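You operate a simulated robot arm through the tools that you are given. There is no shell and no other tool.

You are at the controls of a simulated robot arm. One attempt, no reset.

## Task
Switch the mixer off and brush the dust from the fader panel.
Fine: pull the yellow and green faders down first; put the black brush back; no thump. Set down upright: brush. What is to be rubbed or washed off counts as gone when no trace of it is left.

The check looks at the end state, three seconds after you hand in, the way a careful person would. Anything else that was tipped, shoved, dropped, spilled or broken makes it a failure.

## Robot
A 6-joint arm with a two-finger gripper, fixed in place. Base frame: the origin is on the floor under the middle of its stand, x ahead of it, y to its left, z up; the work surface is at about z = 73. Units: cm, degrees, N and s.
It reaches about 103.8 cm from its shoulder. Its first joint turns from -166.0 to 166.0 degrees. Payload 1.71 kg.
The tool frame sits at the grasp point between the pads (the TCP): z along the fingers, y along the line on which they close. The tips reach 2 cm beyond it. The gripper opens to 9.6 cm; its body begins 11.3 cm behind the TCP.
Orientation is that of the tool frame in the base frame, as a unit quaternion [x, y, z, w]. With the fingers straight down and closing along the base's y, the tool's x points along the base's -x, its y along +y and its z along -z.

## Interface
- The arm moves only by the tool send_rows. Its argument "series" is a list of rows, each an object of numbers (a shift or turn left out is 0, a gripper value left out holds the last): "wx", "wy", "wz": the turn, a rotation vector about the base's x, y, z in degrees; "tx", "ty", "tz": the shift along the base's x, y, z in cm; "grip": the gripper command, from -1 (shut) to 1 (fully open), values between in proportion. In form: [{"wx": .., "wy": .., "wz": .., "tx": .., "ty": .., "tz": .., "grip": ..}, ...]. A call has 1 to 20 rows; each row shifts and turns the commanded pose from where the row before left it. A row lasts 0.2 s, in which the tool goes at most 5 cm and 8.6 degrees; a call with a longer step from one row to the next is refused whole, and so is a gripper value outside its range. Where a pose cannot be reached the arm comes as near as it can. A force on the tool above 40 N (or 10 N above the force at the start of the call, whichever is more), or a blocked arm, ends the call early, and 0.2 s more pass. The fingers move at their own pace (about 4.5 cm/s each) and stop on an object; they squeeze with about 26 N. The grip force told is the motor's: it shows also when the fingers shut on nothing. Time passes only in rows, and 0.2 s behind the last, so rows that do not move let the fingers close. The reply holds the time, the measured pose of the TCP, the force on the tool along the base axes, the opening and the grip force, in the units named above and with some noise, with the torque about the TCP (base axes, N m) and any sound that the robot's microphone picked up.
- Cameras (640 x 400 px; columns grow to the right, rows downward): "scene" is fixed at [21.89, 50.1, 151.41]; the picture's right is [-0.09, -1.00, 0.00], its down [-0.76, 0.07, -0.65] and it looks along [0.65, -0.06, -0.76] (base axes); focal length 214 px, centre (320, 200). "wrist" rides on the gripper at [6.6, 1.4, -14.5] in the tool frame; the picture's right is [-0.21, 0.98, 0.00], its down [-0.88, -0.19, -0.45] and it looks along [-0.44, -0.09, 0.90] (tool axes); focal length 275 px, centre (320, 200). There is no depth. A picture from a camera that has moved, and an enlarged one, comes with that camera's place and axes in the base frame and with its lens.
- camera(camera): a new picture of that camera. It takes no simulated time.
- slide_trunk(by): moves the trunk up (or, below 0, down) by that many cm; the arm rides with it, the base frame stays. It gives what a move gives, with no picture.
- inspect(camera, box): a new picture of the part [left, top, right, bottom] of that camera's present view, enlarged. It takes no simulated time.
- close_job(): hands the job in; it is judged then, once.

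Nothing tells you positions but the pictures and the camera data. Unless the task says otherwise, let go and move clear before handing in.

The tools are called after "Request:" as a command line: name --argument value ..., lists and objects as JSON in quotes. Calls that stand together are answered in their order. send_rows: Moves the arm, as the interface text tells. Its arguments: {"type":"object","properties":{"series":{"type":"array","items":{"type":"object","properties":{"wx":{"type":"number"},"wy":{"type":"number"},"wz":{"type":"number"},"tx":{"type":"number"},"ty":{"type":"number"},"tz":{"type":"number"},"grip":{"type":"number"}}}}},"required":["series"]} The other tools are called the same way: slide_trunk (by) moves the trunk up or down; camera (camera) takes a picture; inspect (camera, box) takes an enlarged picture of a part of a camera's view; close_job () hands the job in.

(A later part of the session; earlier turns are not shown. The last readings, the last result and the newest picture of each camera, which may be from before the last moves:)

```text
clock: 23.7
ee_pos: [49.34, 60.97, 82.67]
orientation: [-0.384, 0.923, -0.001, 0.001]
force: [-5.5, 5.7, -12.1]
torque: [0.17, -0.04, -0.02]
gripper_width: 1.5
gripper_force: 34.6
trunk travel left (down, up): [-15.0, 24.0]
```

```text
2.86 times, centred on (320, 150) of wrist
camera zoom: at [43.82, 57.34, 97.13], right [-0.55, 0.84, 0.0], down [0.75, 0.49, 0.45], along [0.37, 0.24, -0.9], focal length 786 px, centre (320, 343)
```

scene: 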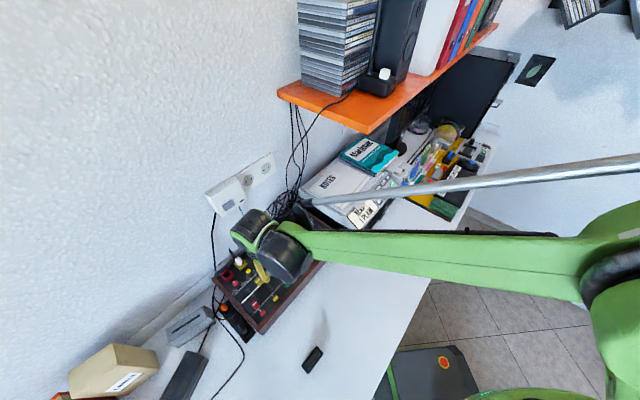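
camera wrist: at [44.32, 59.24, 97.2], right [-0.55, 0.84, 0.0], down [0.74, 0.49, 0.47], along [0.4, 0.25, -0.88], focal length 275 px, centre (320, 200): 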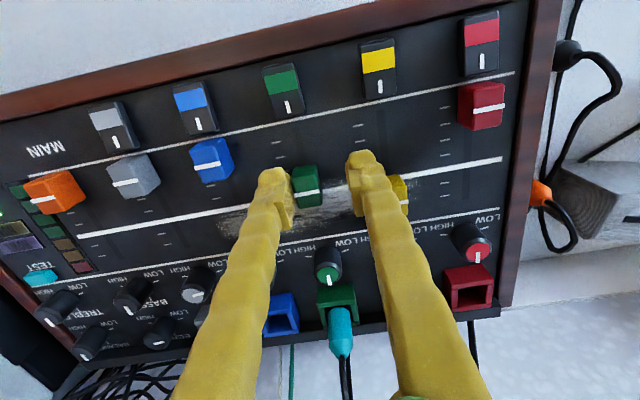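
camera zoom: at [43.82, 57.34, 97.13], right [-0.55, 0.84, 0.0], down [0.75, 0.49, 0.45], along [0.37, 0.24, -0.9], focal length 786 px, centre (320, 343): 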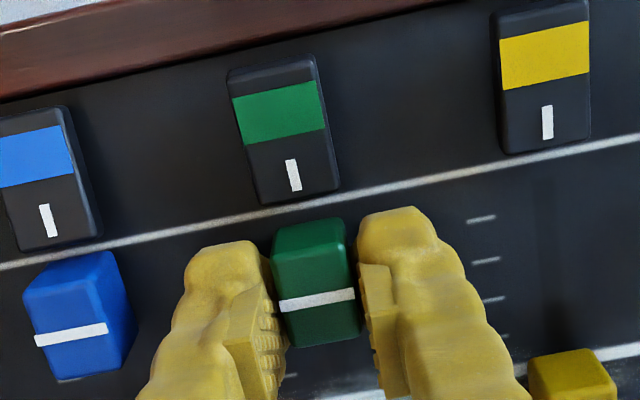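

Green has 0.25 cm left. The downward pull shows the panel slopes toward the front, so I'll follow it down slightly while finishing.

Request:
send_rows --series '[{"tz": -0.1}, {"tx": -0.05, "ty": -0.05, "tz": -0.02}, {"tx": -0.05, "ty": -0.05, "tz": -0.02}, {"tz": 0}]'

Request:
inspect --camera "wrist" --box '[240, 80, 400, 220]'

```text
clock: 24.7
ee_pos: [49.23, 60.89, 82.68]
orientation: [-0.384, 0.924, 0.0, 0.001]
force: [-5.0, 6.3, 14.6]
torque: [-0.11, 0.27, -0.01]
gripper_width: 1.52
gripper_force: 34.7
trunk travel left (down, up): [-15.0, 24.0]
```

```text
2.86 times, centred on (320, 150) of wrist
camera zoom: at [43.62, 57.14, 97.12], right [-0.55, 0.84, 0.0], down [0.75, 0.49, 0.45], along [0.37, 0.24, -0.89], focal length 786 px, centre (320, 343)
```

zoom: 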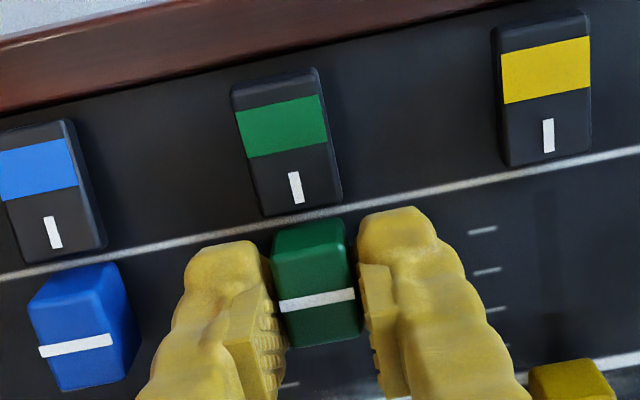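

Request:
send_rows --series '[{"tz": 0.06}, {"tx": -0.05, "ty": -0.05}, {"tx": -0.05, "ty": -0.05}, {"tz": 0}]'

Request:
inspect --camera "wrist" --box '[240, 80, 400, 220]'

```text
clock: 25.7
ee_pos: [49.17, 60.89, 82.49]
orientation: [-0.384, 0.923, 0.0, 0.001]
force: [-4.7, 13.3, 14.9]
torque: [0.2, 0.05, -0.02]
gripper_width: 1.51
gripper_force: 34.8
trunk travel left (down, up): [-15.0, 24.0]
```

```text
2.86 times, centred on (320, 150) of wrist
camera zoom: at [43.6, 57.11, 97.11], right [-0.55, 0.84, 0.0], down [0.75, 0.49, 0.45], along [0.37, 0.24, -0.89], focal length 786 px, centre (320, 343)
```

zoom: 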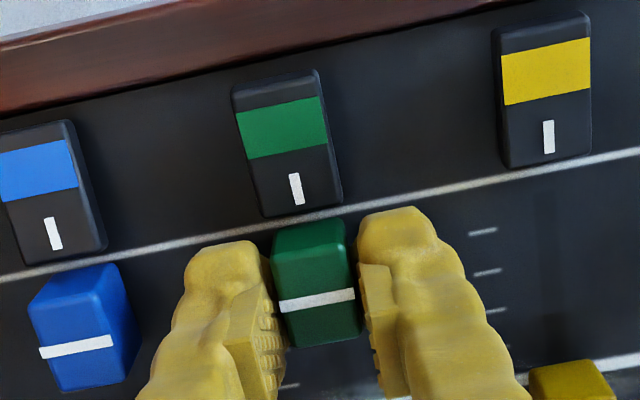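

The green fader is at its stop. I'll release it gently and rise.

Request:
send_rows --series '[{"tx": 0.05, "ty": 0.03}, {"grip": -0.6}, {"grip": -0.45}, {"grip": -0.33}, {"grip": -0.33}, {"tz": 0.4}, {"tz": 0.8}, {"tz": 0.8}, {"tz": 0.8}, {"tz": 0}]'

Request:
camera --camera "wrist"

Request:
inspect --camera "wrist" --box '[240, 60, 440, 220]'

```text
clock: 27.9
ee_pos: [49.19, 60.94, 85.28]
orientation: [-0.384, 0.923, 0.0, 0.001]
force: [0.0, 1.1, -0.4]
torque: [-0.04, -0.01, 0.02]
gripper_width: 3.23
gripper_force: 0.2
trunk travel left (down, up): [-15.0, 24.0]
```

```text
taken
camera wrist: at [43.61, 57.14, 99.85], right [-0.55, 0.84, 0.0], down [0.75, 0.49, 0.45], along [0.37, 0.24, -0.9], focal length 275 px, centre (320, 200)
```

wrist: 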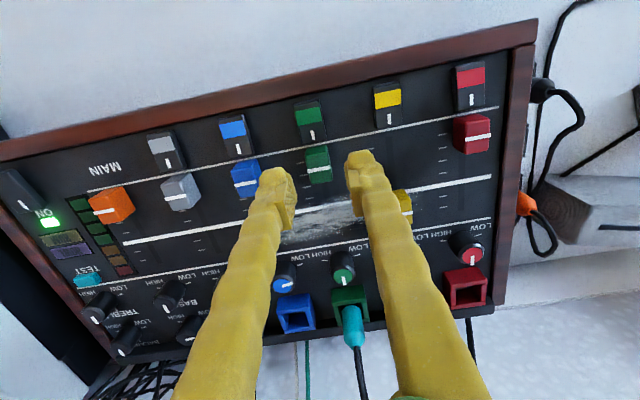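

```text
2.50 times, centred on (340, 140) of wrist
camera zoom: at [43.61, 57.14, 99.85], right [-0.55, 0.84, 0.0], down [0.75, 0.49, 0.45], along [0.37, 0.24, -0.9], focal length 688 px, centre (270, 350)
```

zoom: 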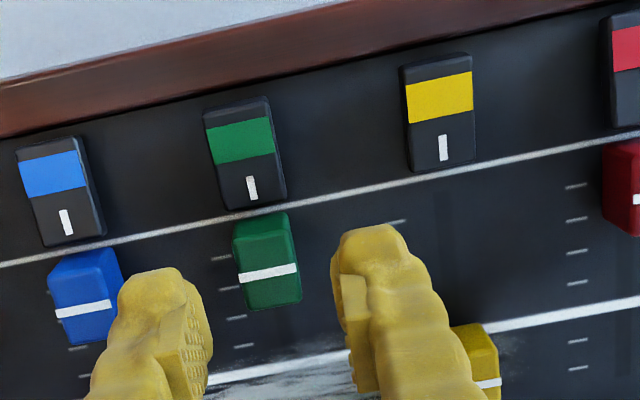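

Green is now level with blue. Next I'll go up slightly and over to the yellow cap near (48.85, 68.1).

Request:
send_rows --series '[{"tz": 0.8}, {"tz": 0.7}, {"tx": -0.05, "ty": 1.2}, {"tx": -0.06, "ty": 1.2}, {"tx": -0.06, "ty": 1.2}, {"tx": -0.06, "ty": 1.2}, {"tx": -0.06, "ty": 1.2}, {"tx": -0.05, "ty": 1.15}, {"tz": 0}, {"tz": 0}]'

Request:
inspect --camera "wrist" --box '[240, 80, 400, 220]'

```text
clock: 30.1
ee_pos: [48.84, 68.0, 86.75]
orientation: [-0.384, 0.923, 0.001, 0.001]
force: [0.7, -0.1, -0.4]
torque: [0.01, 0.01, 0.0]
gripper_width: 3.18
gripper_force: 0.1
trunk travel left (down, up): [-15.0, 24.0]
```

```text
2.86 times, centred on (320, 150) of wrist
camera zoom: at [43.24, 64.3, 101.42], right [-0.55, 0.84, 0.0], down [0.75, 0.49, 0.45], along [0.37, 0.24, -0.9], focal length 786 px, centre (320, 343)
```

zoom: 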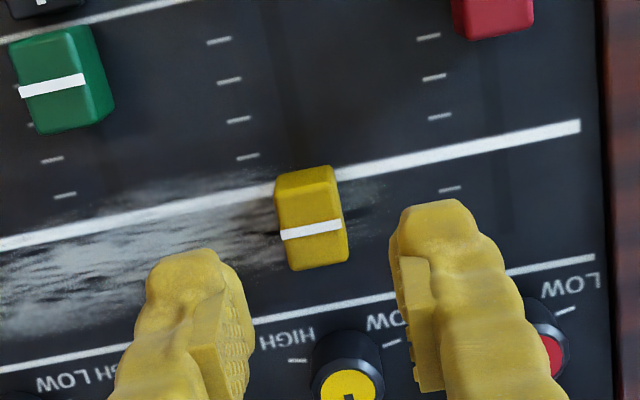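

Request:
send_rows --series '[{"tx": 0.05, "ty": -0.27}, {"tz": -0.6}, {"tz": -0.6}, {"tz": -0.6}, {"tz": -0.4}, {"tz": -0.25}, {"tz": 0}]'

Request:
inspect --camera "wrist" --box '[240, 100, 400, 240]'

```text
clock: 31.7
ee_pos: [48.96, 67.67, 84.47]
orientation: [-0.384, 0.923, 0.0, 0.001]
force: [0.2, -0.3, 1.1]
torque: [-0.01, -0.01, -0.02]
gripper_width: 3.21
gripper_force: 0.0
trunk travel left (down, up): [-15.0, 24.0]
```

```text
2.86 times, centred on (320, 170) of wrist
camera zoom: at [43.33, 63.98, 98.98], right [-0.55, 0.84, 0.0], down [0.75, 0.49, 0.45], along [0.37, 0.24, -0.9], focal length 786 px, centre (320, 286)
```

zoom: 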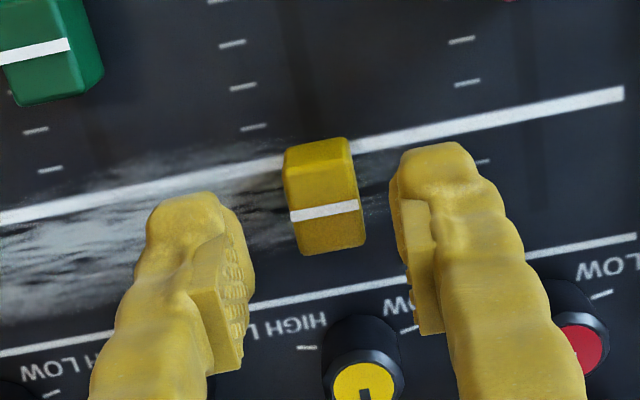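

Request:
send_rows --series '[{"tx": -0.04, "ty": 0.08, "tz": -0.2}, {"tz": -0.25}, {"tz": -0.25}, {"tz": -0.25}, {"tz": -0.25}, {"tz": -0.2}, {"tz": -0.15}, {"tz": -0.1}, {"tz": 0}]'

Request:
inspect --camera "wrist" --box '[260, 120, 380, 220]'

```text
clock: 33.7
ee_pos: [48.84, 67.84, 82.65]
orientation: [-0.384, 0.923, 0.0, 0.001]
force: [-0.6, -0.6, 0.3]
torque: [0.04, 0.05, 0.01]
gripper_width: 3.26
gripper_force: 0.0
trunk travel left (down, up): [-15.0, 24.0]
```

```text
4.00 times, centred on (320, 170) of wrist
camera zoom: at [43.29, 64.07, 97.28], right [-0.55, 0.84, 0.0], down [0.75, 0.49, 0.45], along [0.37, 0.24, -0.9], focal length 1101 px, centre (320, 320)
```

zoom: 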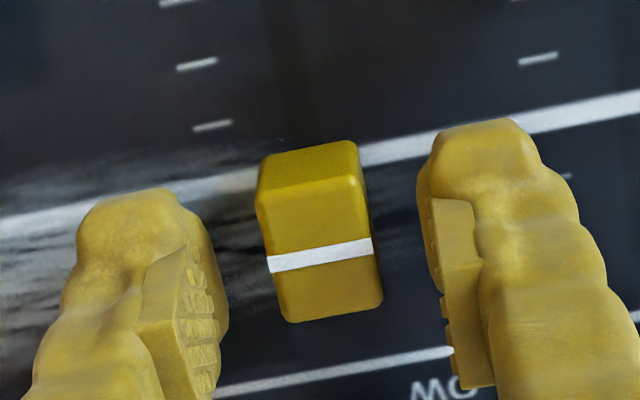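

Request:
send_rows --series '[{"grip": -0.5}, {"grip": -0.58}, {"grip": -0.64}, {"grip": -0.7}, {"grip": -0.75}, {"grip": -0.75}]'

Request:
inspect --camera "wrist" --box '[260, 120, 380, 220]'

```text
clock: 35.1
ee_pos: [48.87, 67.85, 82.69]
orientation: [-0.383, 0.924, 0.0, 0.001]
force: [-5.7, 5.8, -1.1]
torque: [0.09, 0.1, -0.02]
gripper_width: 1.49
gripper_force: 35.1
trunk travel left (down, up): [-15.0, 24.0]
```

```text
4.00 times, centred on (320, 170) of wrist
camera zoom: at [43.25, 64.11, 97.28], right [-0.55, 0.84, 0.0], down [0.75, 0.49, 0.45], along [0.37, 0.24, -0.9], focal length 1101 px, centre (320, 320)
```

zoom: 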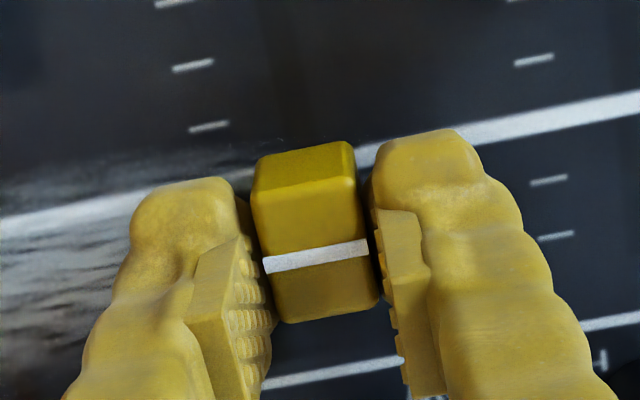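

Request:
send_rows --series '[{"tx": -0.03, "ty": 0.03}, {"tx": -0.18, "ty": -0.175, "tz": -0.008}, {"tx": -0.18, "ty": -0.175, "tz": -0.008}, {"tx": -0.18, "ty": -0.175, "tz": -0.008}, {"tx": -0.18, "ty": -0.175, "tz": -0.008}, {"tx": -0.18, "ty": -0.175, "tz": -0.008}, {"tx": -0.18, "ty": -0.175, "tz": -0.008}, {"tx": -0.18, "ty": -0.175, "tz": -0.008}, {"tx": -0.18, "ty": -0.175, "tz": -0.008}, {"tz": 0}]'

Request:
inspect --camera "wrist" --box '[240, 80, 400, 220]'

```text
clock: 37.3
ee_pos: [47.4, 66.27, 82.72]
orientation: [-0.384, 0.923, 0.0, 0.0]
force: [-8.9, 9.7, 15.4]
torque: [0.12, 0.12, 0.01]
gripper_width: 1.5
gripper_force: 35.3
trunk travel left (down, up): [-15.0, 24.0]
```

```text
2.86 times, centred on (320, 150) of wrist
camera zoom: at [41.77, 62.63, 97.27], right [-0.55, 0.84, 0.0], down [0.75, 0.49, 0.45], along [0.37, 0.24, -0.89], focal length 786 px, centre (320, 343)
```

zoom: 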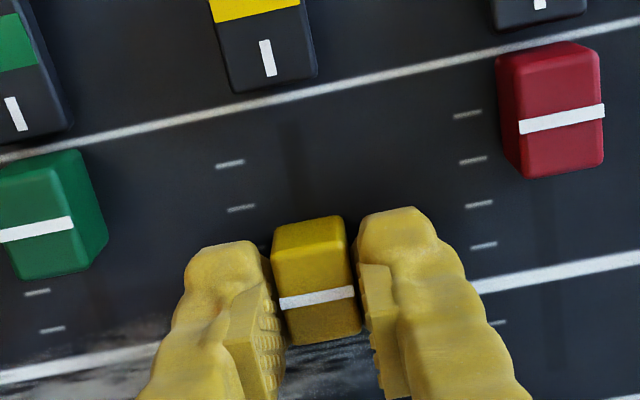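

Request:
send_rows --series '[{"tx": -0.04, "ty": 0.04, "tz": 0.06}, {"tz": 0}]'

```text
clock: 37.9
ee_pos: [47.3, 66.32, 82.67]
orientation: [-0.383, 0.924, -0.001, 0.002]
force: [-7.8, 7.4, 9.8]
torque: [0.05, 0.13, -0.02]
gripper_width: 1.51
gripper_force: 34.9
trunk travel left (down, up): [-15.0, 24.0]
```

Request:
send_rows --series '[{"tx": -0.06, "ty": 0.06, "tz": 0.06}, {"tx": -0.2, "ty": -0.16, "tz": 0.02}, {"tx": -0.2, "ty": -0.16}, {"tx": -0.18, "ty": -0.175}, {"tx": -0.18, "ty": -0.175}, {"tx": -0.18, "ty": -0.175}, {"tx": -0.18, "ty": -0.175}, {"tx": -0.18, "ty": -0.175}, {"tx": -0.18, "ty": -0.175}, {"tz": 0}]'

Request:
inspect --camera "wrist" --box '[240, 80, 400, 220]'

```text
clock: 40.1
ee_pos: [45.98, 65.11, 82.7]
orientation: [-0.382, 0.924, 0.0, 0.001]
force: [13.0, -13.5, -13.4]
torque: [-0.22, -0.19, 0.02]
gripper_width: 1.48
gripper_force: 34.7
trunk travel left (down, up): [-15.0, 24.0]
```

```text
2.86 times, centred on (320, 150) of wrist
camera zoom: at [40.43, 61.32, 97.28], right [-0.55, 0.84, 0.0], down [0.75, 0.49, 0.45], along [0.37, 0.24, -0.9], focal length 786 px, centre (320, 343)
```

zoom: 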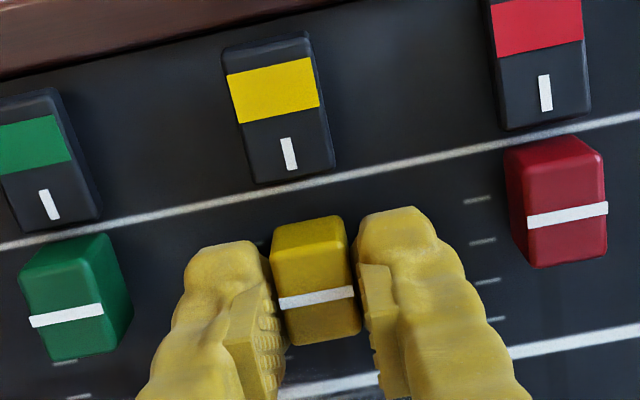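

Request:
send_rows --series '[{"tx": 0.085, "ty": -0.085, "tz": -0.04}, {"tx": -0.11, "ty": -0.11}, {"tx": -0.11, "ty": -0.11}, {"tx": -0.11, "ty": -0.11}, {"tx": -0.1, "ty": -0.1}, {"tz": 0}]'

Request:
inspect --camera "wrist" --box '[240, 80, 400, 220]'

```text
clock: 41.5
ee_pos: [45.46, 64.54, 82.7]
orientation: [-0.383, 0.924, 0.0, 0.0]
force: [4.4, -3.9, -7.7]
torque: [-0.06, -0.08, 0.01]
gripper_width: 1.5
gripper_force: 35.0
trunk travel left (down, up): [-15.0, 24.0]
```

```text
2.86 times, centred on (320, 150) of wrist
camera zoom: at [39.94, 60.8, 97.29], right [-0.55, 0.84, 0.0], down [0.75, 0.49, 0.45], along [0.37, 0.24, -0.9], focal length 786 px, centre (320, 343)
```

zoom: 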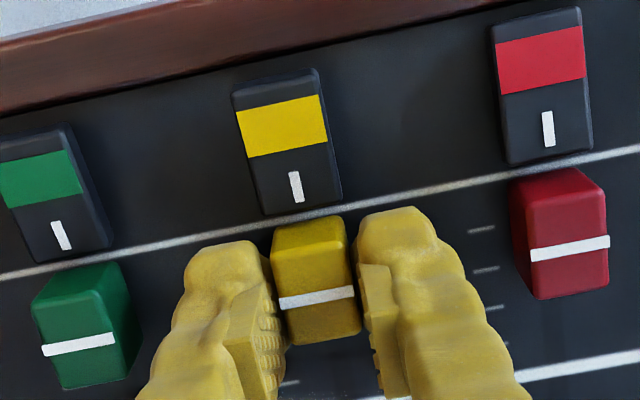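

Request:
send_rows --series '[{"tx": -0.04, "ty": -0.05, "tz": -0.02}, {"tx": -0.04, "ty": -0.05}, {"tz": 0}]'

```text
clock: 42.3
ee_pos: [45.41, 64.46, 82.73]
orientation: [-0.384, 0.923, 0.0, 0.001]
force: [16.0, 15.3, 16.5]
torque: [0.21, -0.17, 0.01]
gripper_width: 1.51
gripper_force: 34.8
trunk travel left (down, up): [-15.0, 24.0]
```

The 22 N resistance along the slot means yellow is at its end stop too. I'll ease off, release, rise and check.

Request:
send_rows --series '[{"tx": 0.06, "ty": 0.06, "tz": 0.03}, {"grip": -0.6}, {"grip": -0.45}, {"grip": -0.33}, {"grip": -0.33}, {"tz": 0.4}, {"tz": 0.8}, {"tz": 1.5}, {"tz": 2}, {"tz": 2}, {"tz": 2}, {"tz": 0}]'

Request:
camera --camera "wrist"

Request:
inspect --camera "wrist" --box '[160, 60, 480, 300]'

```text
clock: 44.9
ee_pos: [45.41, 64.5, 91.5]
orientation: [-0.384, 0.923, 0.0, 0.001]
force: [0.4, -0.1, -0.6]
torque: [-0.01, -0.02, 0.02]
gripper_width: 3.24
gripper_force: 0.0
trunk travel left (down, up): [-15.0, 24.0]
```

```text
taken
camera wrist: at [39.8, 60.77, 106.09], right [-0.55, 0.84, 0.0], down [0.75, 0.49, 0.45], along [0.37, 0.24, -0.9], focal length 275 px, centre (320, 200)
```

wrist: 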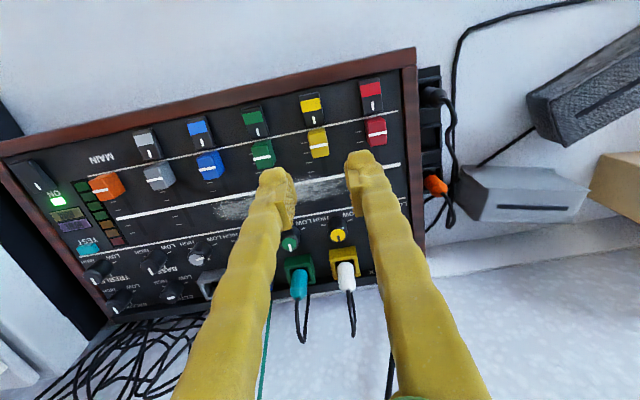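

```text
1.67 times, centred on (320, 180) of wrist
camera zoom: at [39.8, 60.77, 106.09], right [-0.55, 0.84, 0.0], down [0.75, 0.49, 0.45], along [0.37, 0.24, -0.9], focal length 459 px, centre (320, 233)
```

zoom: 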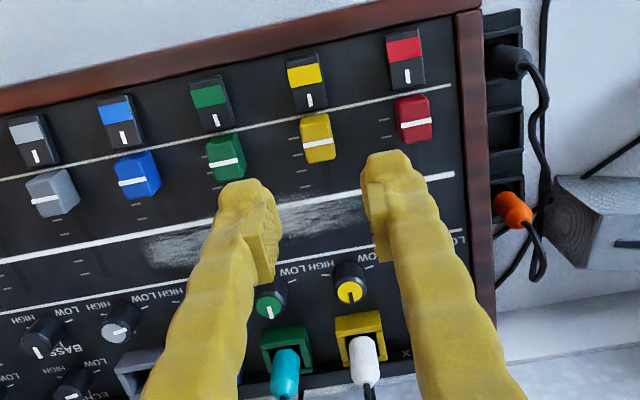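

All six faders are now level at the bottom. Next is the power rocker near (64, 42.6). I'll fly there at a safe height with the fingers closing and check clearance to the printer and shelf on the way.

Request:
send_rows --series '[{"tx": 1.6, "ty": -1.9, "tz": 0.5, "grip": -1}, {"tx": 1.6, "ty": -1.9, "tz": 0.5}, {"tx": 1.6, "ty": -1.9}, {"tx": 1.6, "ty": -1.9}, {"tx": 1.6, "ty": -1.9}, {"tx": 1.6, "ty": -1.9}, {"tx": 1.6, "ty": -1.9}, {"tx": 1.6, "ty": -1.9}, {"tz": 0}]'

Request:
camera --camera "scene"

Request:
camera --camera "wrist"

```text
clock: 46.9
ee_pos: [58.25, 49.34, 92.34]
orientation: [-0.383, 0.924, 0.001, 0.001]
force: [0.6, 0.0, -0.1]
torque: [0.01, 0.02, -0.01]
gripper_width: 0.0
gripper_force: 26.1
trunk travel left (down, up): [-15.0, 24.0]
```

```text
taken
```

scene: 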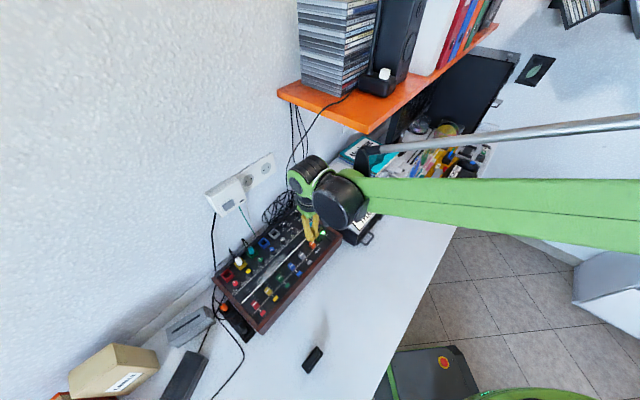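

```text
taken
camera wrist: at [52.56, 45.56, 106.95], right [-0.55, 0.84, 0.0], down [0.75, 0.49, 0.45], along [0.37, 0.24, -0.9], focal length 275 px, centre (320, 200)
```

wrist: 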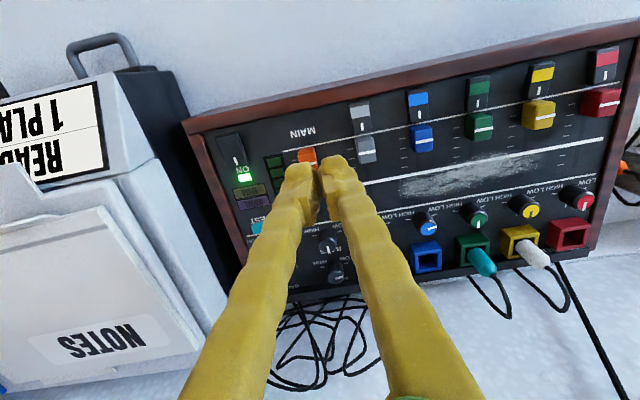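

The fingers are closed and the rocker is about 8 cm further right. I'll tilt the tool 20° so the body leans away from the shelf and only the front tip edge points down. That edge will press the rocker's front end.

Request:
send_rows --series '[{"wx": 3.54, "wy": -3.54}, {"wx": 3.54, "wy": -3.54}, {"wx": 3.54, "wy": -3.54}, {"wx": 3.54, "wy": -3.54}, {"tx": 1, "ty": -1}, {"tx": 1, "ty": -1}, {"tz": 0}]'

Request:
camera --camera "scene"

Request:
camera --camera "wrist"

```text
clock: 48.5
ee_pos: [60.3, 47.32, 92.35]
orientation: [-0.378, 0.909, 0.068, 0.161]
force: [0.1, 0.4, 1.1]
torque: [0.0, 0.01, -0.01]
gripper_width: 0.0
gripper_force: 26.4
trunk travel left (down, up): [-15.0, 24.0]
```

```text
taken
```

scene: 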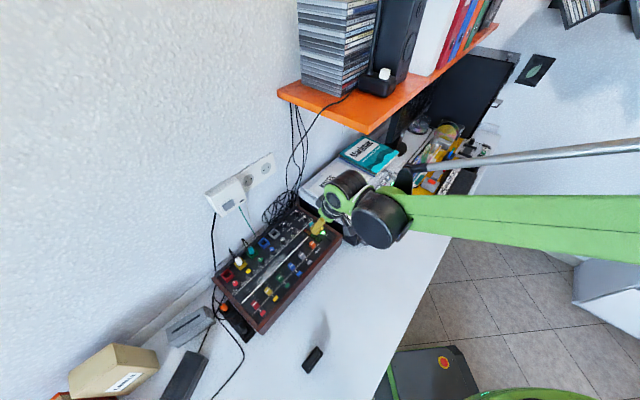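

```text
taken
camera wrist: at [51.55, 40.37, 103.82], right [-0.56, 0.83, 0.07], down [0.6, 0.34, 0.72], along [0.57, 0.44, -0.69], focal length 275 px, centre (320, 200)
```

wrist: 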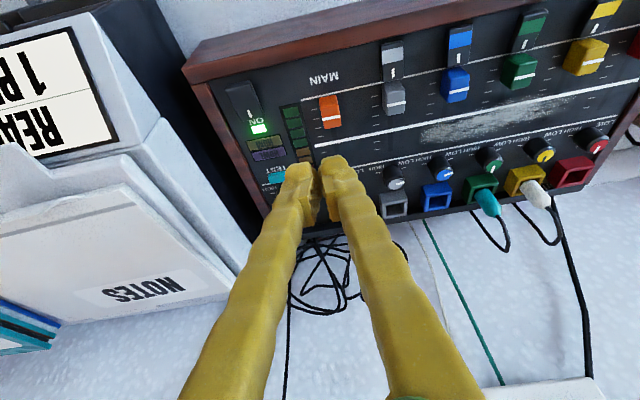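

Request:
inspect --camera "wrist" --box '[180, 40, 350, 200]'

Request:
inspect --camera "scene" --box '[290, 205, 350, 255]'

```text
2.50 times, centred on (265, 120) of wrist
camera zoom: at [51.55, 40.37, 103.82], right [-0.56, 0.83, 0.07], down [0.6, 0.34, 0.72], along [0.57, 0.44, -0.69], focal length 688 px, centre (458, 400)
```

zoom: 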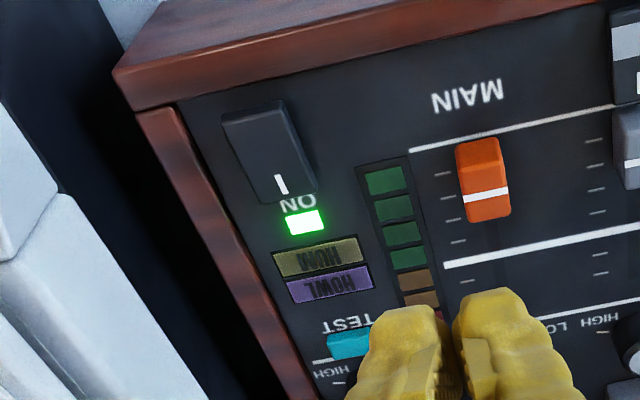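

```text
8.00 times, centred on (320, 230) of scene
camera zoom: at [21.89, 50.1, 151.41], right [-0.09, -1.0, 0.0], down [-0.76, 0.07, -0.65], along [0.65, -0.06, -0.76], focal length 1716 px, centre (320, -40)
```

zoom: 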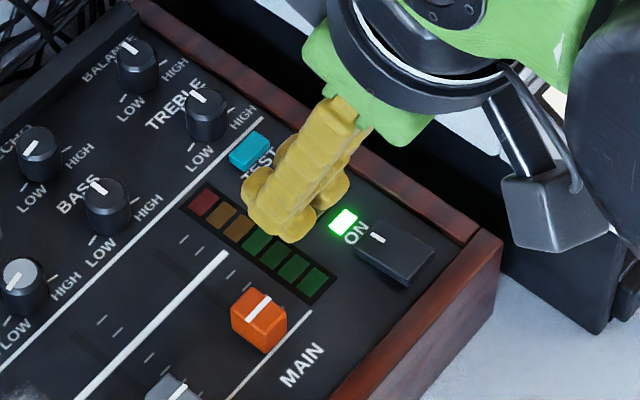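

The rocker is clear in both views. Its centre is near (63.4, 42.6) and its raised front end is near (62.7, 41.9, 81.2). I'll bring the lowest tip edge above that front end.

Request:
send_rows --series '[{"tx": 0.7, "ty": -1.26}, {"tx": 0.7, "ty": -1.26}, {"tx": 0.7, "ty": -1.26, "tz": -1}, {"tx": 0.68, "ty": -1.27, "tz": -1}, {"tz": -1.2}, {"tz": -1.2}, {"tz": 0}]'

Request:
inspect --camera "wrist" --box '[240, 60, 400, 200]'

Request:
inspect --camera "scene" --box '[300, 205, 360, 255]'

Request:
camera --camera "scene"

```text
clock: 50.1
ee_pos: [63.11, 42.26, 87.87]
orientation: [-0.377, 0.91, 0.067, 0.161]
force: [-0.6, 0.0, -0.8]
torque: [0.03, 0.04, -0.06]
gripper_width: 0.0
gripper_force: 25.8
trunk travel left (down, up): [-15.0, 24.0]
```

```text
2.86 times, centred on (320, 130) of wrist
camera zoom: at [54.18, 35.26, 99.33], right [-0.56, 0.83, 0.07], down [0.6, 0.34, 0.72], along [0.57, 0.44, -0.69], focal length 786 px, centre (320, 400)
```

zoom: 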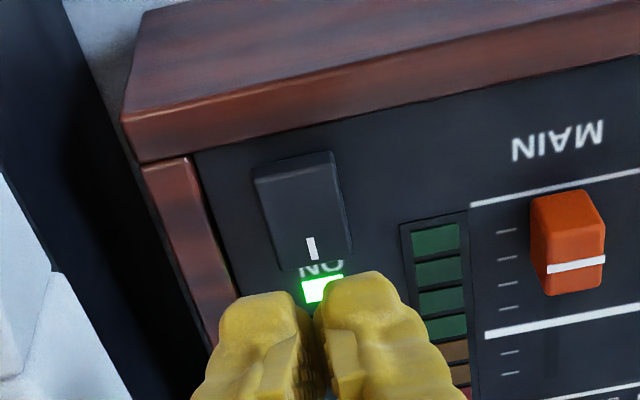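

```text
8.00 times, centred on (330, 230) of scene
camera zoom: at [21.89, 50.1, 151.41], right [-0.09, -1.0, 0.0], down [-0.76, 0.07, -0.65], along [0.65, -0.06, -0.76], focal length 1716 px, centre (240, -40)
```

zoom: 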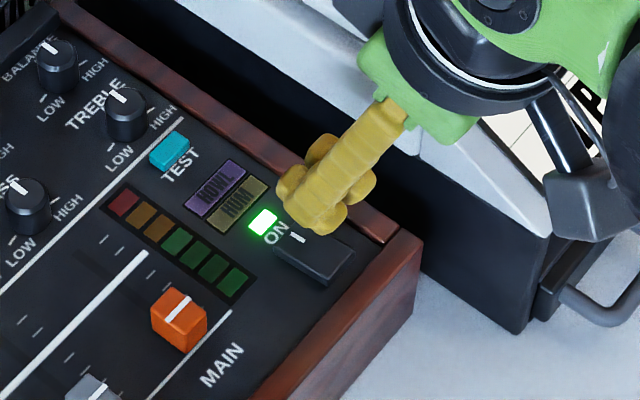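

```text
taken
```

scene: 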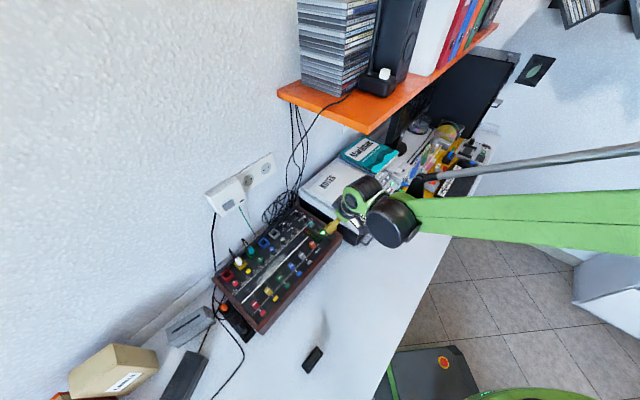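

Request:
send_rows --series '[{"tz": -0.8}, {"tz": -0.8}, {"tz": -0.8}, {"tz": -0.5}, {"tz": -0.3}, {"tz": -0.2}, {"tz": 0}]'

Request:
inspect --camera "wrist" --box '[240, 80, 400, 220]'

Request:
inspect --camera "scene" --box '[310, 215, 350, 250]'

```text
clock: 51.7
ee_pos: [62.97, 42.23, 84.6]
orientation: [-0.378, 0.909, 0.067, 0.163]
force: [0.2, 0.1, -0.1]
torque: [-0.03, 0.02, -0.01]
gripper_width: 0.0
gripper_force: 25.7
trunk travel left (down, up): [-15.0, 24.0]
```

```text
2.86 times, centred on (320, 150) of wrist
camera zoom: at [54.26, 35.26, 96.04], right [-0.56, 0.83, 0.07], down [0.6, 0.34, 0.72], along [0.57, 0.44, -0.69], focal length 786 px, centre (320, 343)
```

zoom: 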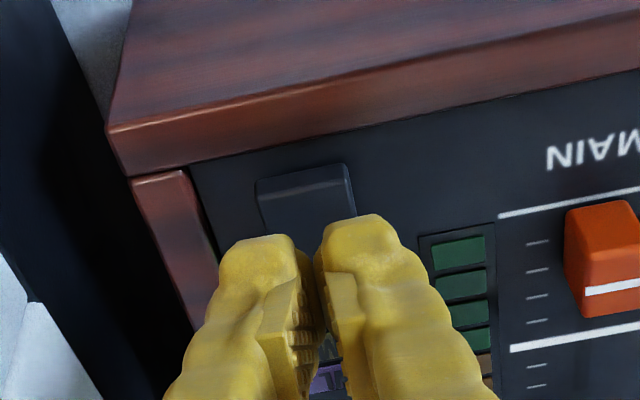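

```text
11.43 times, centred on (330, 232) of scene
camera zoom: at [21.89, 50.1, 151.41], right [-0.09, -1.0, 0.0], down [-0.76, 0.07, -0.65], along [0.65, -0.06, -0.76], focal length 2451 px, centre (206, -171)
```

zoom: 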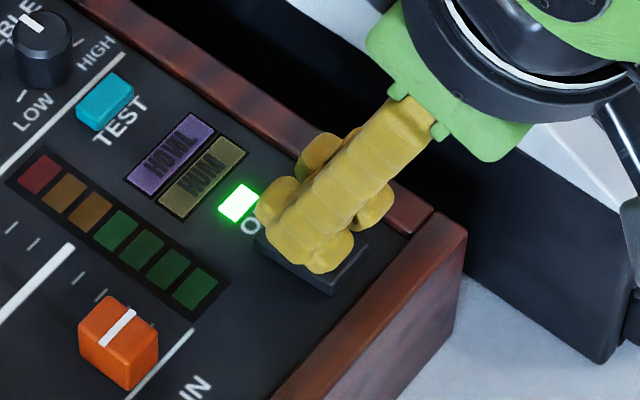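

Request:
send_rows --series '[{"tz": -0.15}, {"tz": -0.15}, {"tz": -0.15}, {"tz": -0.15}, {"tz": -0.15}, {"tz": 0}]'

Request:
inspect --camera "scene" --box '[310, 215, 350, 250]'

```text
clock: 53.1
ee_pos: [63.05, 42.26, 83.77]
orientation: [-0.377, 0.909, 0.067, 0.162]
force: [0.4, 0.9, 0.7]
torque: [-0.01, 0.01, -0.02]
gripper_width: 0.01
gripper_force: 25.5
trunk travel left (down, up): [-15.0, 24.0]
```

```text
11.43 times, centred on (330, 232) of scene
camera zoom: at [21.89, 50.1, 151.41], right [-0.09, -1.0, 0.0], down [-0.76, 0.07, -0.65], along [0.65, -0.06, -0.76], focal length 2451 px, centre (206, -171)
```

zoom: 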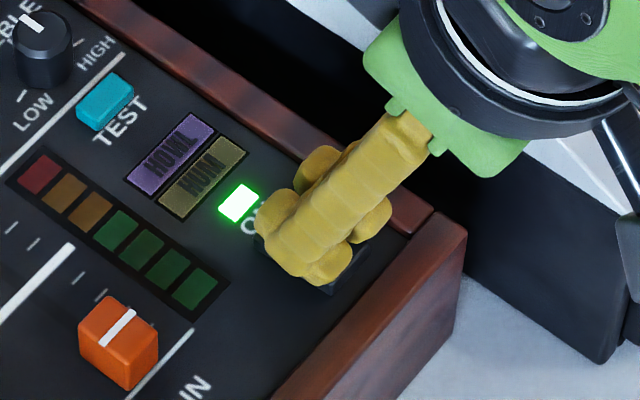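

Request:
send_rows --series '[{"tz": -0.12}, {"tz": -0.12}, {"tz": -0.12}, {"tz": 0}]'

Request:
inspect --camera "scene" --box '[310, 215, 350, 250]'

Request:
inspect --camera "wrist" --box '[240, 80, 400, 220]'

```text
clock: 54.1
ee_pos: [63.0, 42.34, 83.65]
orientation: [-0.377, 0.91, 0.067, 0.161]
force: [-0.1, -0.1, -0.4]
torque: [0.0, 0.0, 0.01]
gripper_width: 0.0
gripper_force: 25.8
trunk travel left (down, up): [-15.0, 24.0]
```

```text
11.43 times, centred on (330, 232) of scene
camera zoom: at [21.89, 50.1, 151.41], right [-0.09, -1.0, 0.0], down [-0.76, 0.07, -0.65], along [0.65, -0.06, -0.76], focal length 2451 px, centre (206, -171)
```

zoom: 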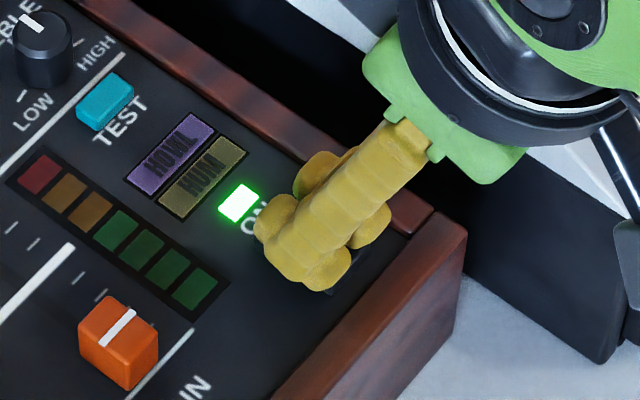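

```text
2.86 times, centred on (320, 150) of wrist
camera zoom: at [54.23, 35.3, 95.0], right [-0.56, 0.83, 0.07], down [0.6, 0.34, 0.72], along [0.57, 0.44, -0.69], focal length 786 px, centre (320, 343)
```

zoom: 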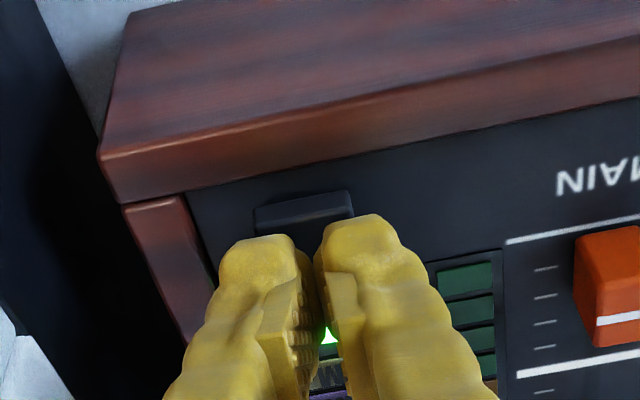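

Request:
send_rows --series '[{"tz": -0.12}, {"tz": -0.12}, {"tz": -0.12}, {"tz": 0}]'

Request:
inspect --camera "wrist" --box '[240, 80, 400, 220]'

```text
clock: 55.1
ee_pos: [63.02, 42.31, 83.25]
orientation: [-0.377, 0.909, 0.066, 0.161]
force: [-0.4, -0.2, 0.4]
torque: [0.0, -0.01, 0.03]
gripper_width: 0.59
gripper_force: 28.8
trunk travel left (down, up): [-15.0, 24.0]
```

```text
2.86 times, centred on (320, 150) of wrist
camera zoom: at [54.23, 35.28, 94.65], right [-0.56, 0.83, 0.07], down [0.6, 0.34, 0.72], along [0.57, 0.44, -0.69], focal length 786 px, centre (320, 343)
```

zoom: 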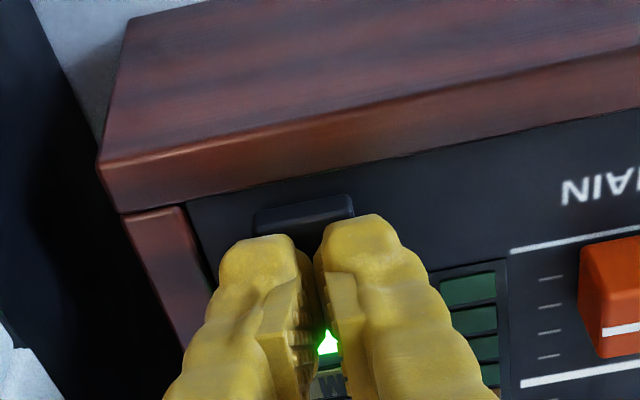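

Request:
send_rows --series '[{"tz": 0}]'

Request:
inspect --camera "wrist" --box '[280, 130, 360, 200]'

Request:
inspect --camera "scene" --box '[310, 215, 350, 250]'

```text
clock: 55.5
ee_pos: [63.02, 42.19, 83.13]
orientation: [-0.377, 0.91, 0.066, 0.161]
force: [-0.4, -0.5, -0.1]
torque: [0.01, -0.02, 0.0]
gripper_width: 0.59
gripper_force: 29.2
trunk travel left (down, up): [-15.0, 24.0]
```

```text
5.71 times, centred on (320, 165) of wrist
camera zoom: at [54.23, 35.28, 94.65], right [-0.56, 0.83, 0.07], down [0.6, 0.34, 0.72], along [0.57, 0.44, -0.69], focal length 1573 px, centre (320, 400)
```

zoom: 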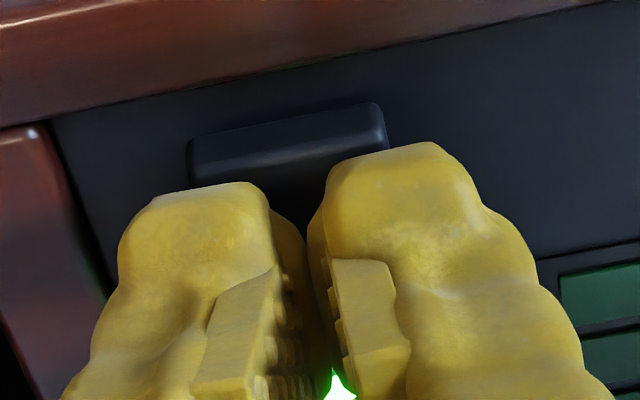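

```text
11.43 times, centred on (330, 232) of scene
camera zoom: at [21.89, 50.1, 151.41], right [-0.09, -1.0, 0.0], down [-0.76, 0.07, -0.65], along [0.65, -0.06, -0.76], focal length 2451 px, centre (206, -171)
```

zoom: 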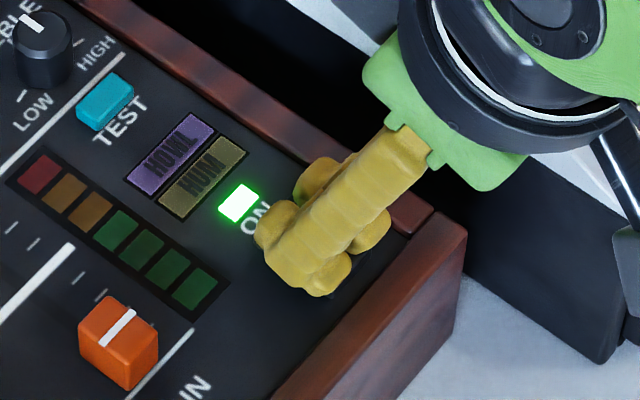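

The gripper now reads 0.59 cm open with no net force, as if something sits between the tips. I'll lift a little to see whether that goes away.

Request:
send_rows --series '[{"tz": 0.15}, {"tz": 0.15}, {"tz": 0.2}, {"tz": 0}, {"tz": 0}]'

Request:
inspect --camera "wrist" --box '[240, 80, 400, 220]'

```text
clock: 56.7
ee_pos: [63.09, 42.26, 83.73]
orientation: [-0.378, 0.909, 0.067, 0.161]
force: [-0.1, 0.4, 0.2]
torque: [-0.01, -0.02, 0.03]
gripper_width: 0.0
gripper_force: 29.2
trunk travel left (down, up): [-15.0, 24.0]
```

```text
2.86 times, centred on (320, 150) of wrist
camera zoom: at [54.28, 35.31, 95.13], right [-0.56, 0.83, 0.07], down [0.6, 0.34, 0.72], along [0.57, 0.44, -0.69], focal length 786 px, centre (320, 343)
```

zoom: 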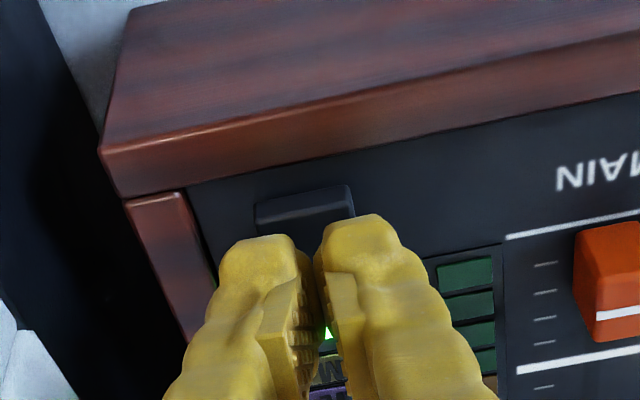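

The reading returned to 0 on lifting, so the rocker was wedging between the two tips. I'll use a single fingertip instead: raise, roll the tool 10° so the right-hand finger leads, and shift it over the rocker's centre line.

Request:
send_rows --series '[{"tz": 0.6}, {"tz": 0.8}, {"wx": 3.54, "wy": 3.54, "tx": -0.18, "ty": 0.18}, {"wx": 3.54, "wy": 3.54, "tx": -0.18, "ty": 0.18}, {"tz": 0}]'

Request:
inspect --camera "wrist" --box '[240, 80, 400, 220]'

Request:
inspect --camera "scene" --box '[310, 215, 350, 250]'

```text
clock: 57.9
ee_pos: [62.84, 42.61, 85.04]
orientation: [-0.362, 0.912, 0.146, 0.129]
force: [-0.4, -0.1, -0.1]
torque: [-0.02, 0.0, 0.02]
gripper_width: 0.0
gripper_force: 29.7
trunk travel left (down, up): [-15.0, 24.0]
```

```text
2.86 times, centred on (320, 150) of wrist
camera zoom: at [55.38, 34.23, 96.58], right [-0.54, 0.81, 0.24], down [0.69, 0.26, 0.68], along [0.48, 0.53, -0.7], focal length 786 px, centre (320, 343)
```

zoom: 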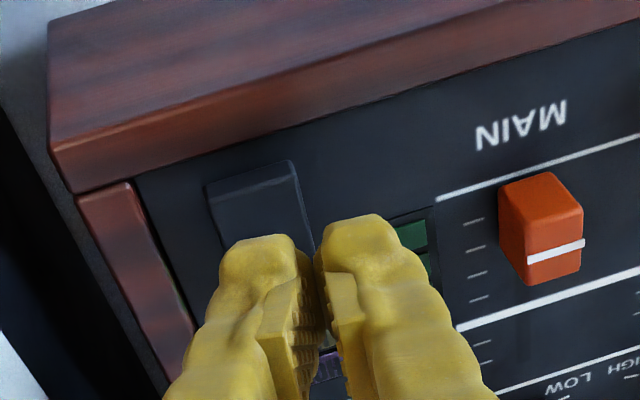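

```text
11.43 times, centred on (330, 232) of scene
camera zoom: at [21.89, 50.1, 151.41], right [-0.09, -1.0, 0.0], down [-0.76, 0.07, -0.65], along [0.65, -0.06, -0.76], focal length 2451 px, centre (206, -171)
```

zoom: 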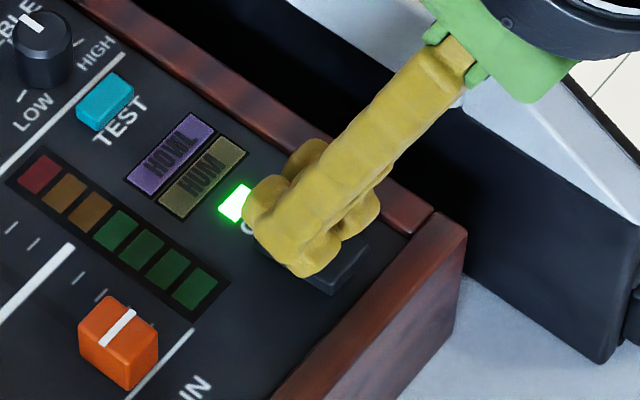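

Request:
send_rows --series '[{"tz": -0.4}, {"tz": -0.4}, {"tz": -0.2}, {"tz": -0.15}, {"tz": 0}]'

Request:
inspect --camera "wrist" --box '[240, 80, 400, 220]'

```text
clock: 59.1
ee_pos: [62.87, 42.55, 83.88]
orientation: [-0.361, 0.912, 0.145, 0.128]
force: [0.2, 0.3, -0.5]
torque: [-0.03, 0.01, -0.03]
gripper_width: 0.02
gripper_force: 29.7
trunk travel left (down, up): [-15.0, 24.0]
```

```text
2.86 times, centred on (320, 150) of wrist
camera zoom: at [55.36, 34.25, 95.37], right [-0.54, 0.81, 0.24], down [0.69, 0.26, 0.68], along [0.49, 0.53, -0.7], focal length 786 px, centre (320, 343)
```

zoom: 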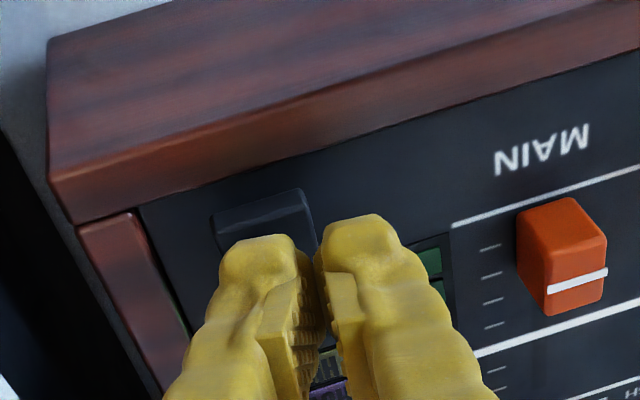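

Request:
send_rows --series '[{"tz": -0.1}, {"tz": -0.1}, {"tz": -0.1}, {"tz": -0.1}, {"tz": 0}]'

Request:
inspect --camera "wrist" --box '[240, 80, 400, 220]'

Request:
inspect --camera "scene" --box '[310, 215, 350, 250]'

```text
clock: 60.3
ee_pos: [62.66, 42.65, 83.38]
orientation: [-0.361, 0.912, 0.146, 0.129]
force: [0.8, -0.4, -0.7]
torque: [0.02, -0.03, 0.0]
gripper_width: 0.02
gripper_force: 29.6
trunk travel left (down, up): [-15.0, 24.0]
```

```text
2.86 times, centred on (320, 150) of wrist
camera zoom: at [55.29, 34.3, 95.01], right [-0.54, 0.81, 0.24], down [0.69, 0.26, 0.68], along [0.49, 0.53, -0.7], focal length 786 px, centre (320, 343)
```

zoom: 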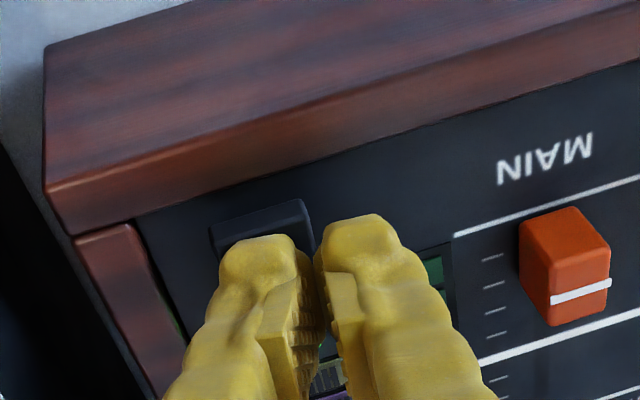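

```text
11.43 times, centred on (330, 232) of scene
camera zoom: at [21.89, 50.1, 151.41], right [-0.09, -1.0, 0.0], down [-0.76, 0.07, -0.65], along [0.65, -0.06, -0.76], focal length 2451 px, centre (206, -171)
```

zoom: 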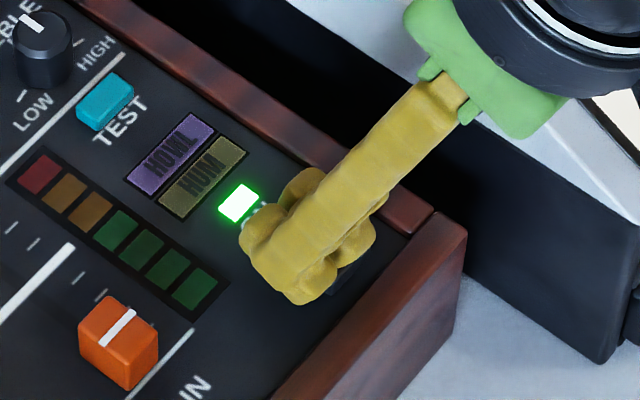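

Request:
send_rows --series '[{"tz": -0.1}, {"tz": -0.1}, {"tz": -0.1}, {"tz": 0}]'

Request:
inspect --camera "wrist" --box '[280, 120, 360, 190]'

Request:
inspect --camera "scene" --box '[310, 215, 350, 250]'

```text
clock: 61.3
ee_pos: [62.77, 42.57, 83.07]
orientation: [-0.361, 0.912, 0.145, 0.128]
force: [1.1, 0.6, 5.7]
torque: [-0.01, -0.03, 0.03]
gripper_width: 0.01
gripper_force: 29.2
trunk travel left (down, up): [-15.0, 24.0]
```

```text
5.71 times, centred on (320, 155) of wrist
camera zoom: at [55.31, 34.28, 94.68], right [-0.54, 0.81, 0.24], down [0.69, 0.26, 0.68], along [0.49, 0.53, -0.7], focal length 1573 px, centre (320, 457)
```

zoom: 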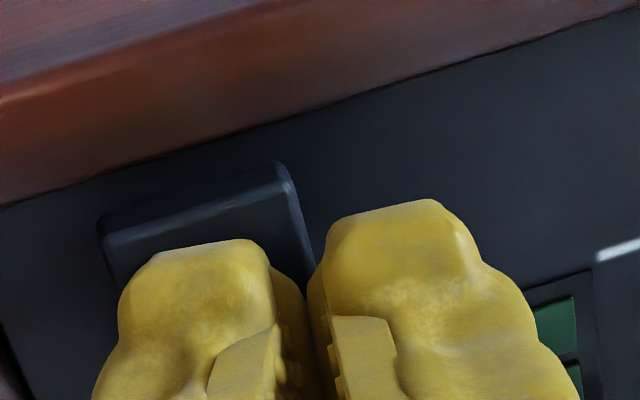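

```text
11.43 times, centred on (330, 232) of scene
camera zoom: at [21.89, 50.1, 151.41], right [-0.09, -1.0, 0.0], down [-0.76, 0.07, -0.65], along [0.65, -0.06, -0.76], focal length 2451 px, centre (206, -171)
```

zoom: 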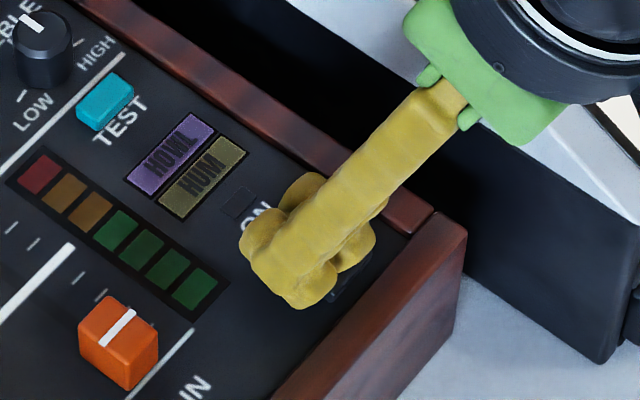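

The LED has gone out with only 6 N of press force. I'll press a hair more so it seats, then lift and confirm it stays off.

Request:
send_rows --series '[{"tz": -0.06}, {"tz": 0}, {"tz": 0.3}, {"tz": 0.8}, {"tz": 1.5}, {"tz": 2}, {"tz": 2}, {"tz": 2}, {"tz": 0}]'

Request:
inspect --camera "scene" --box '[300, 205, 360, 255]'

Request:
camera --camera "wrist"

```text
clock: 63.3
ee_pos: [62.61, 42.65, 91.68]
orientation: [-0.362, 0.912, 0.145, 0.128]
force: [-0.4, 0.0, -0.6]
torque: [-0.01, 0.01, -0.02]
gripper_width: 0.0
gripper_force: 29.3
trunk travel left (down, up): [-15.0, 24.0]
```

```text
8.00 times, centred on (330, 230) of scene
camera zoom: at [21.89, 50.1, 151.41], right [-0.09, -1.0, 0.0], down [-0.76, 0.07, -0.65], along [0.65, -0.06, -0.76], focal length 1716 px, centre (240, -40)
```

zoom: 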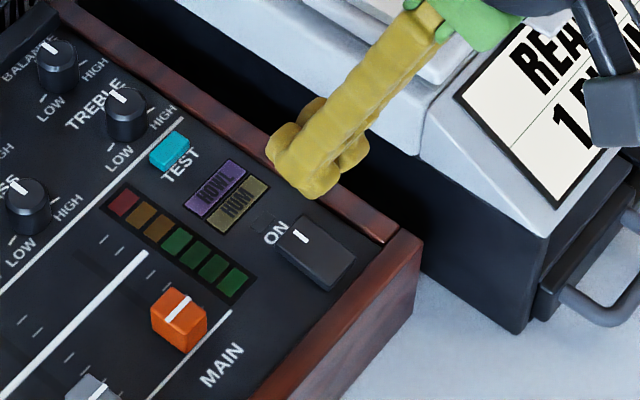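

```text
taken
camera wrist: at [55.14, 34.31, 103.2], right [-0.54, 0.81, 0.24], down [0.69, 0.26, 0.68], along [0.49, 0.53, -0.7], focal length 275 px, centre (320, 200)
```

wrist: 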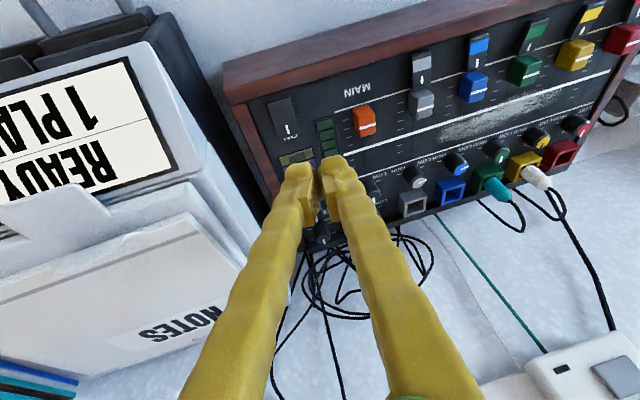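

The LED is dark, the rear end of the rocker is up, and the mixer is off. Next is the brush: I'll lift, bring the tool back to vertical, then move toward it.

Request:
send_rows --series '[{"wx": -3.54, "wy": -3.54, "tz": 1.5}, {"wx": -3.54, "wy": -3.54, "tz": 1.5}, {"wx": -3.54, "wy": 3.54, "tz": 1.5}, {"wx": -3.54, "wy": 3.54, "tz": 1.5}, {"wx": -3.54, "wy": 3.54, "tx": -1}, {"wx": -3.54, "wy": 3.54, "tx": -2}, {"tx": -3, "ty": 0.5, "grip": -0.2}, {"tx": -3, "ty": 0.5, "grip": 0.2}, {"tz": 0}]'

```text
clock: 65.3
ee_pos: [53.5, 43.77, 97.94]
orientation: [-0.384, 0.923, 0.0, 0.001]
force: [0.3, -0.2, -0.4]
torque: [-0.02, -0.04, 0.0]
gripper_width: 5.77
gripper_force: 0.1
trunk travel left (down, up): [-15.0, 24.0]
```

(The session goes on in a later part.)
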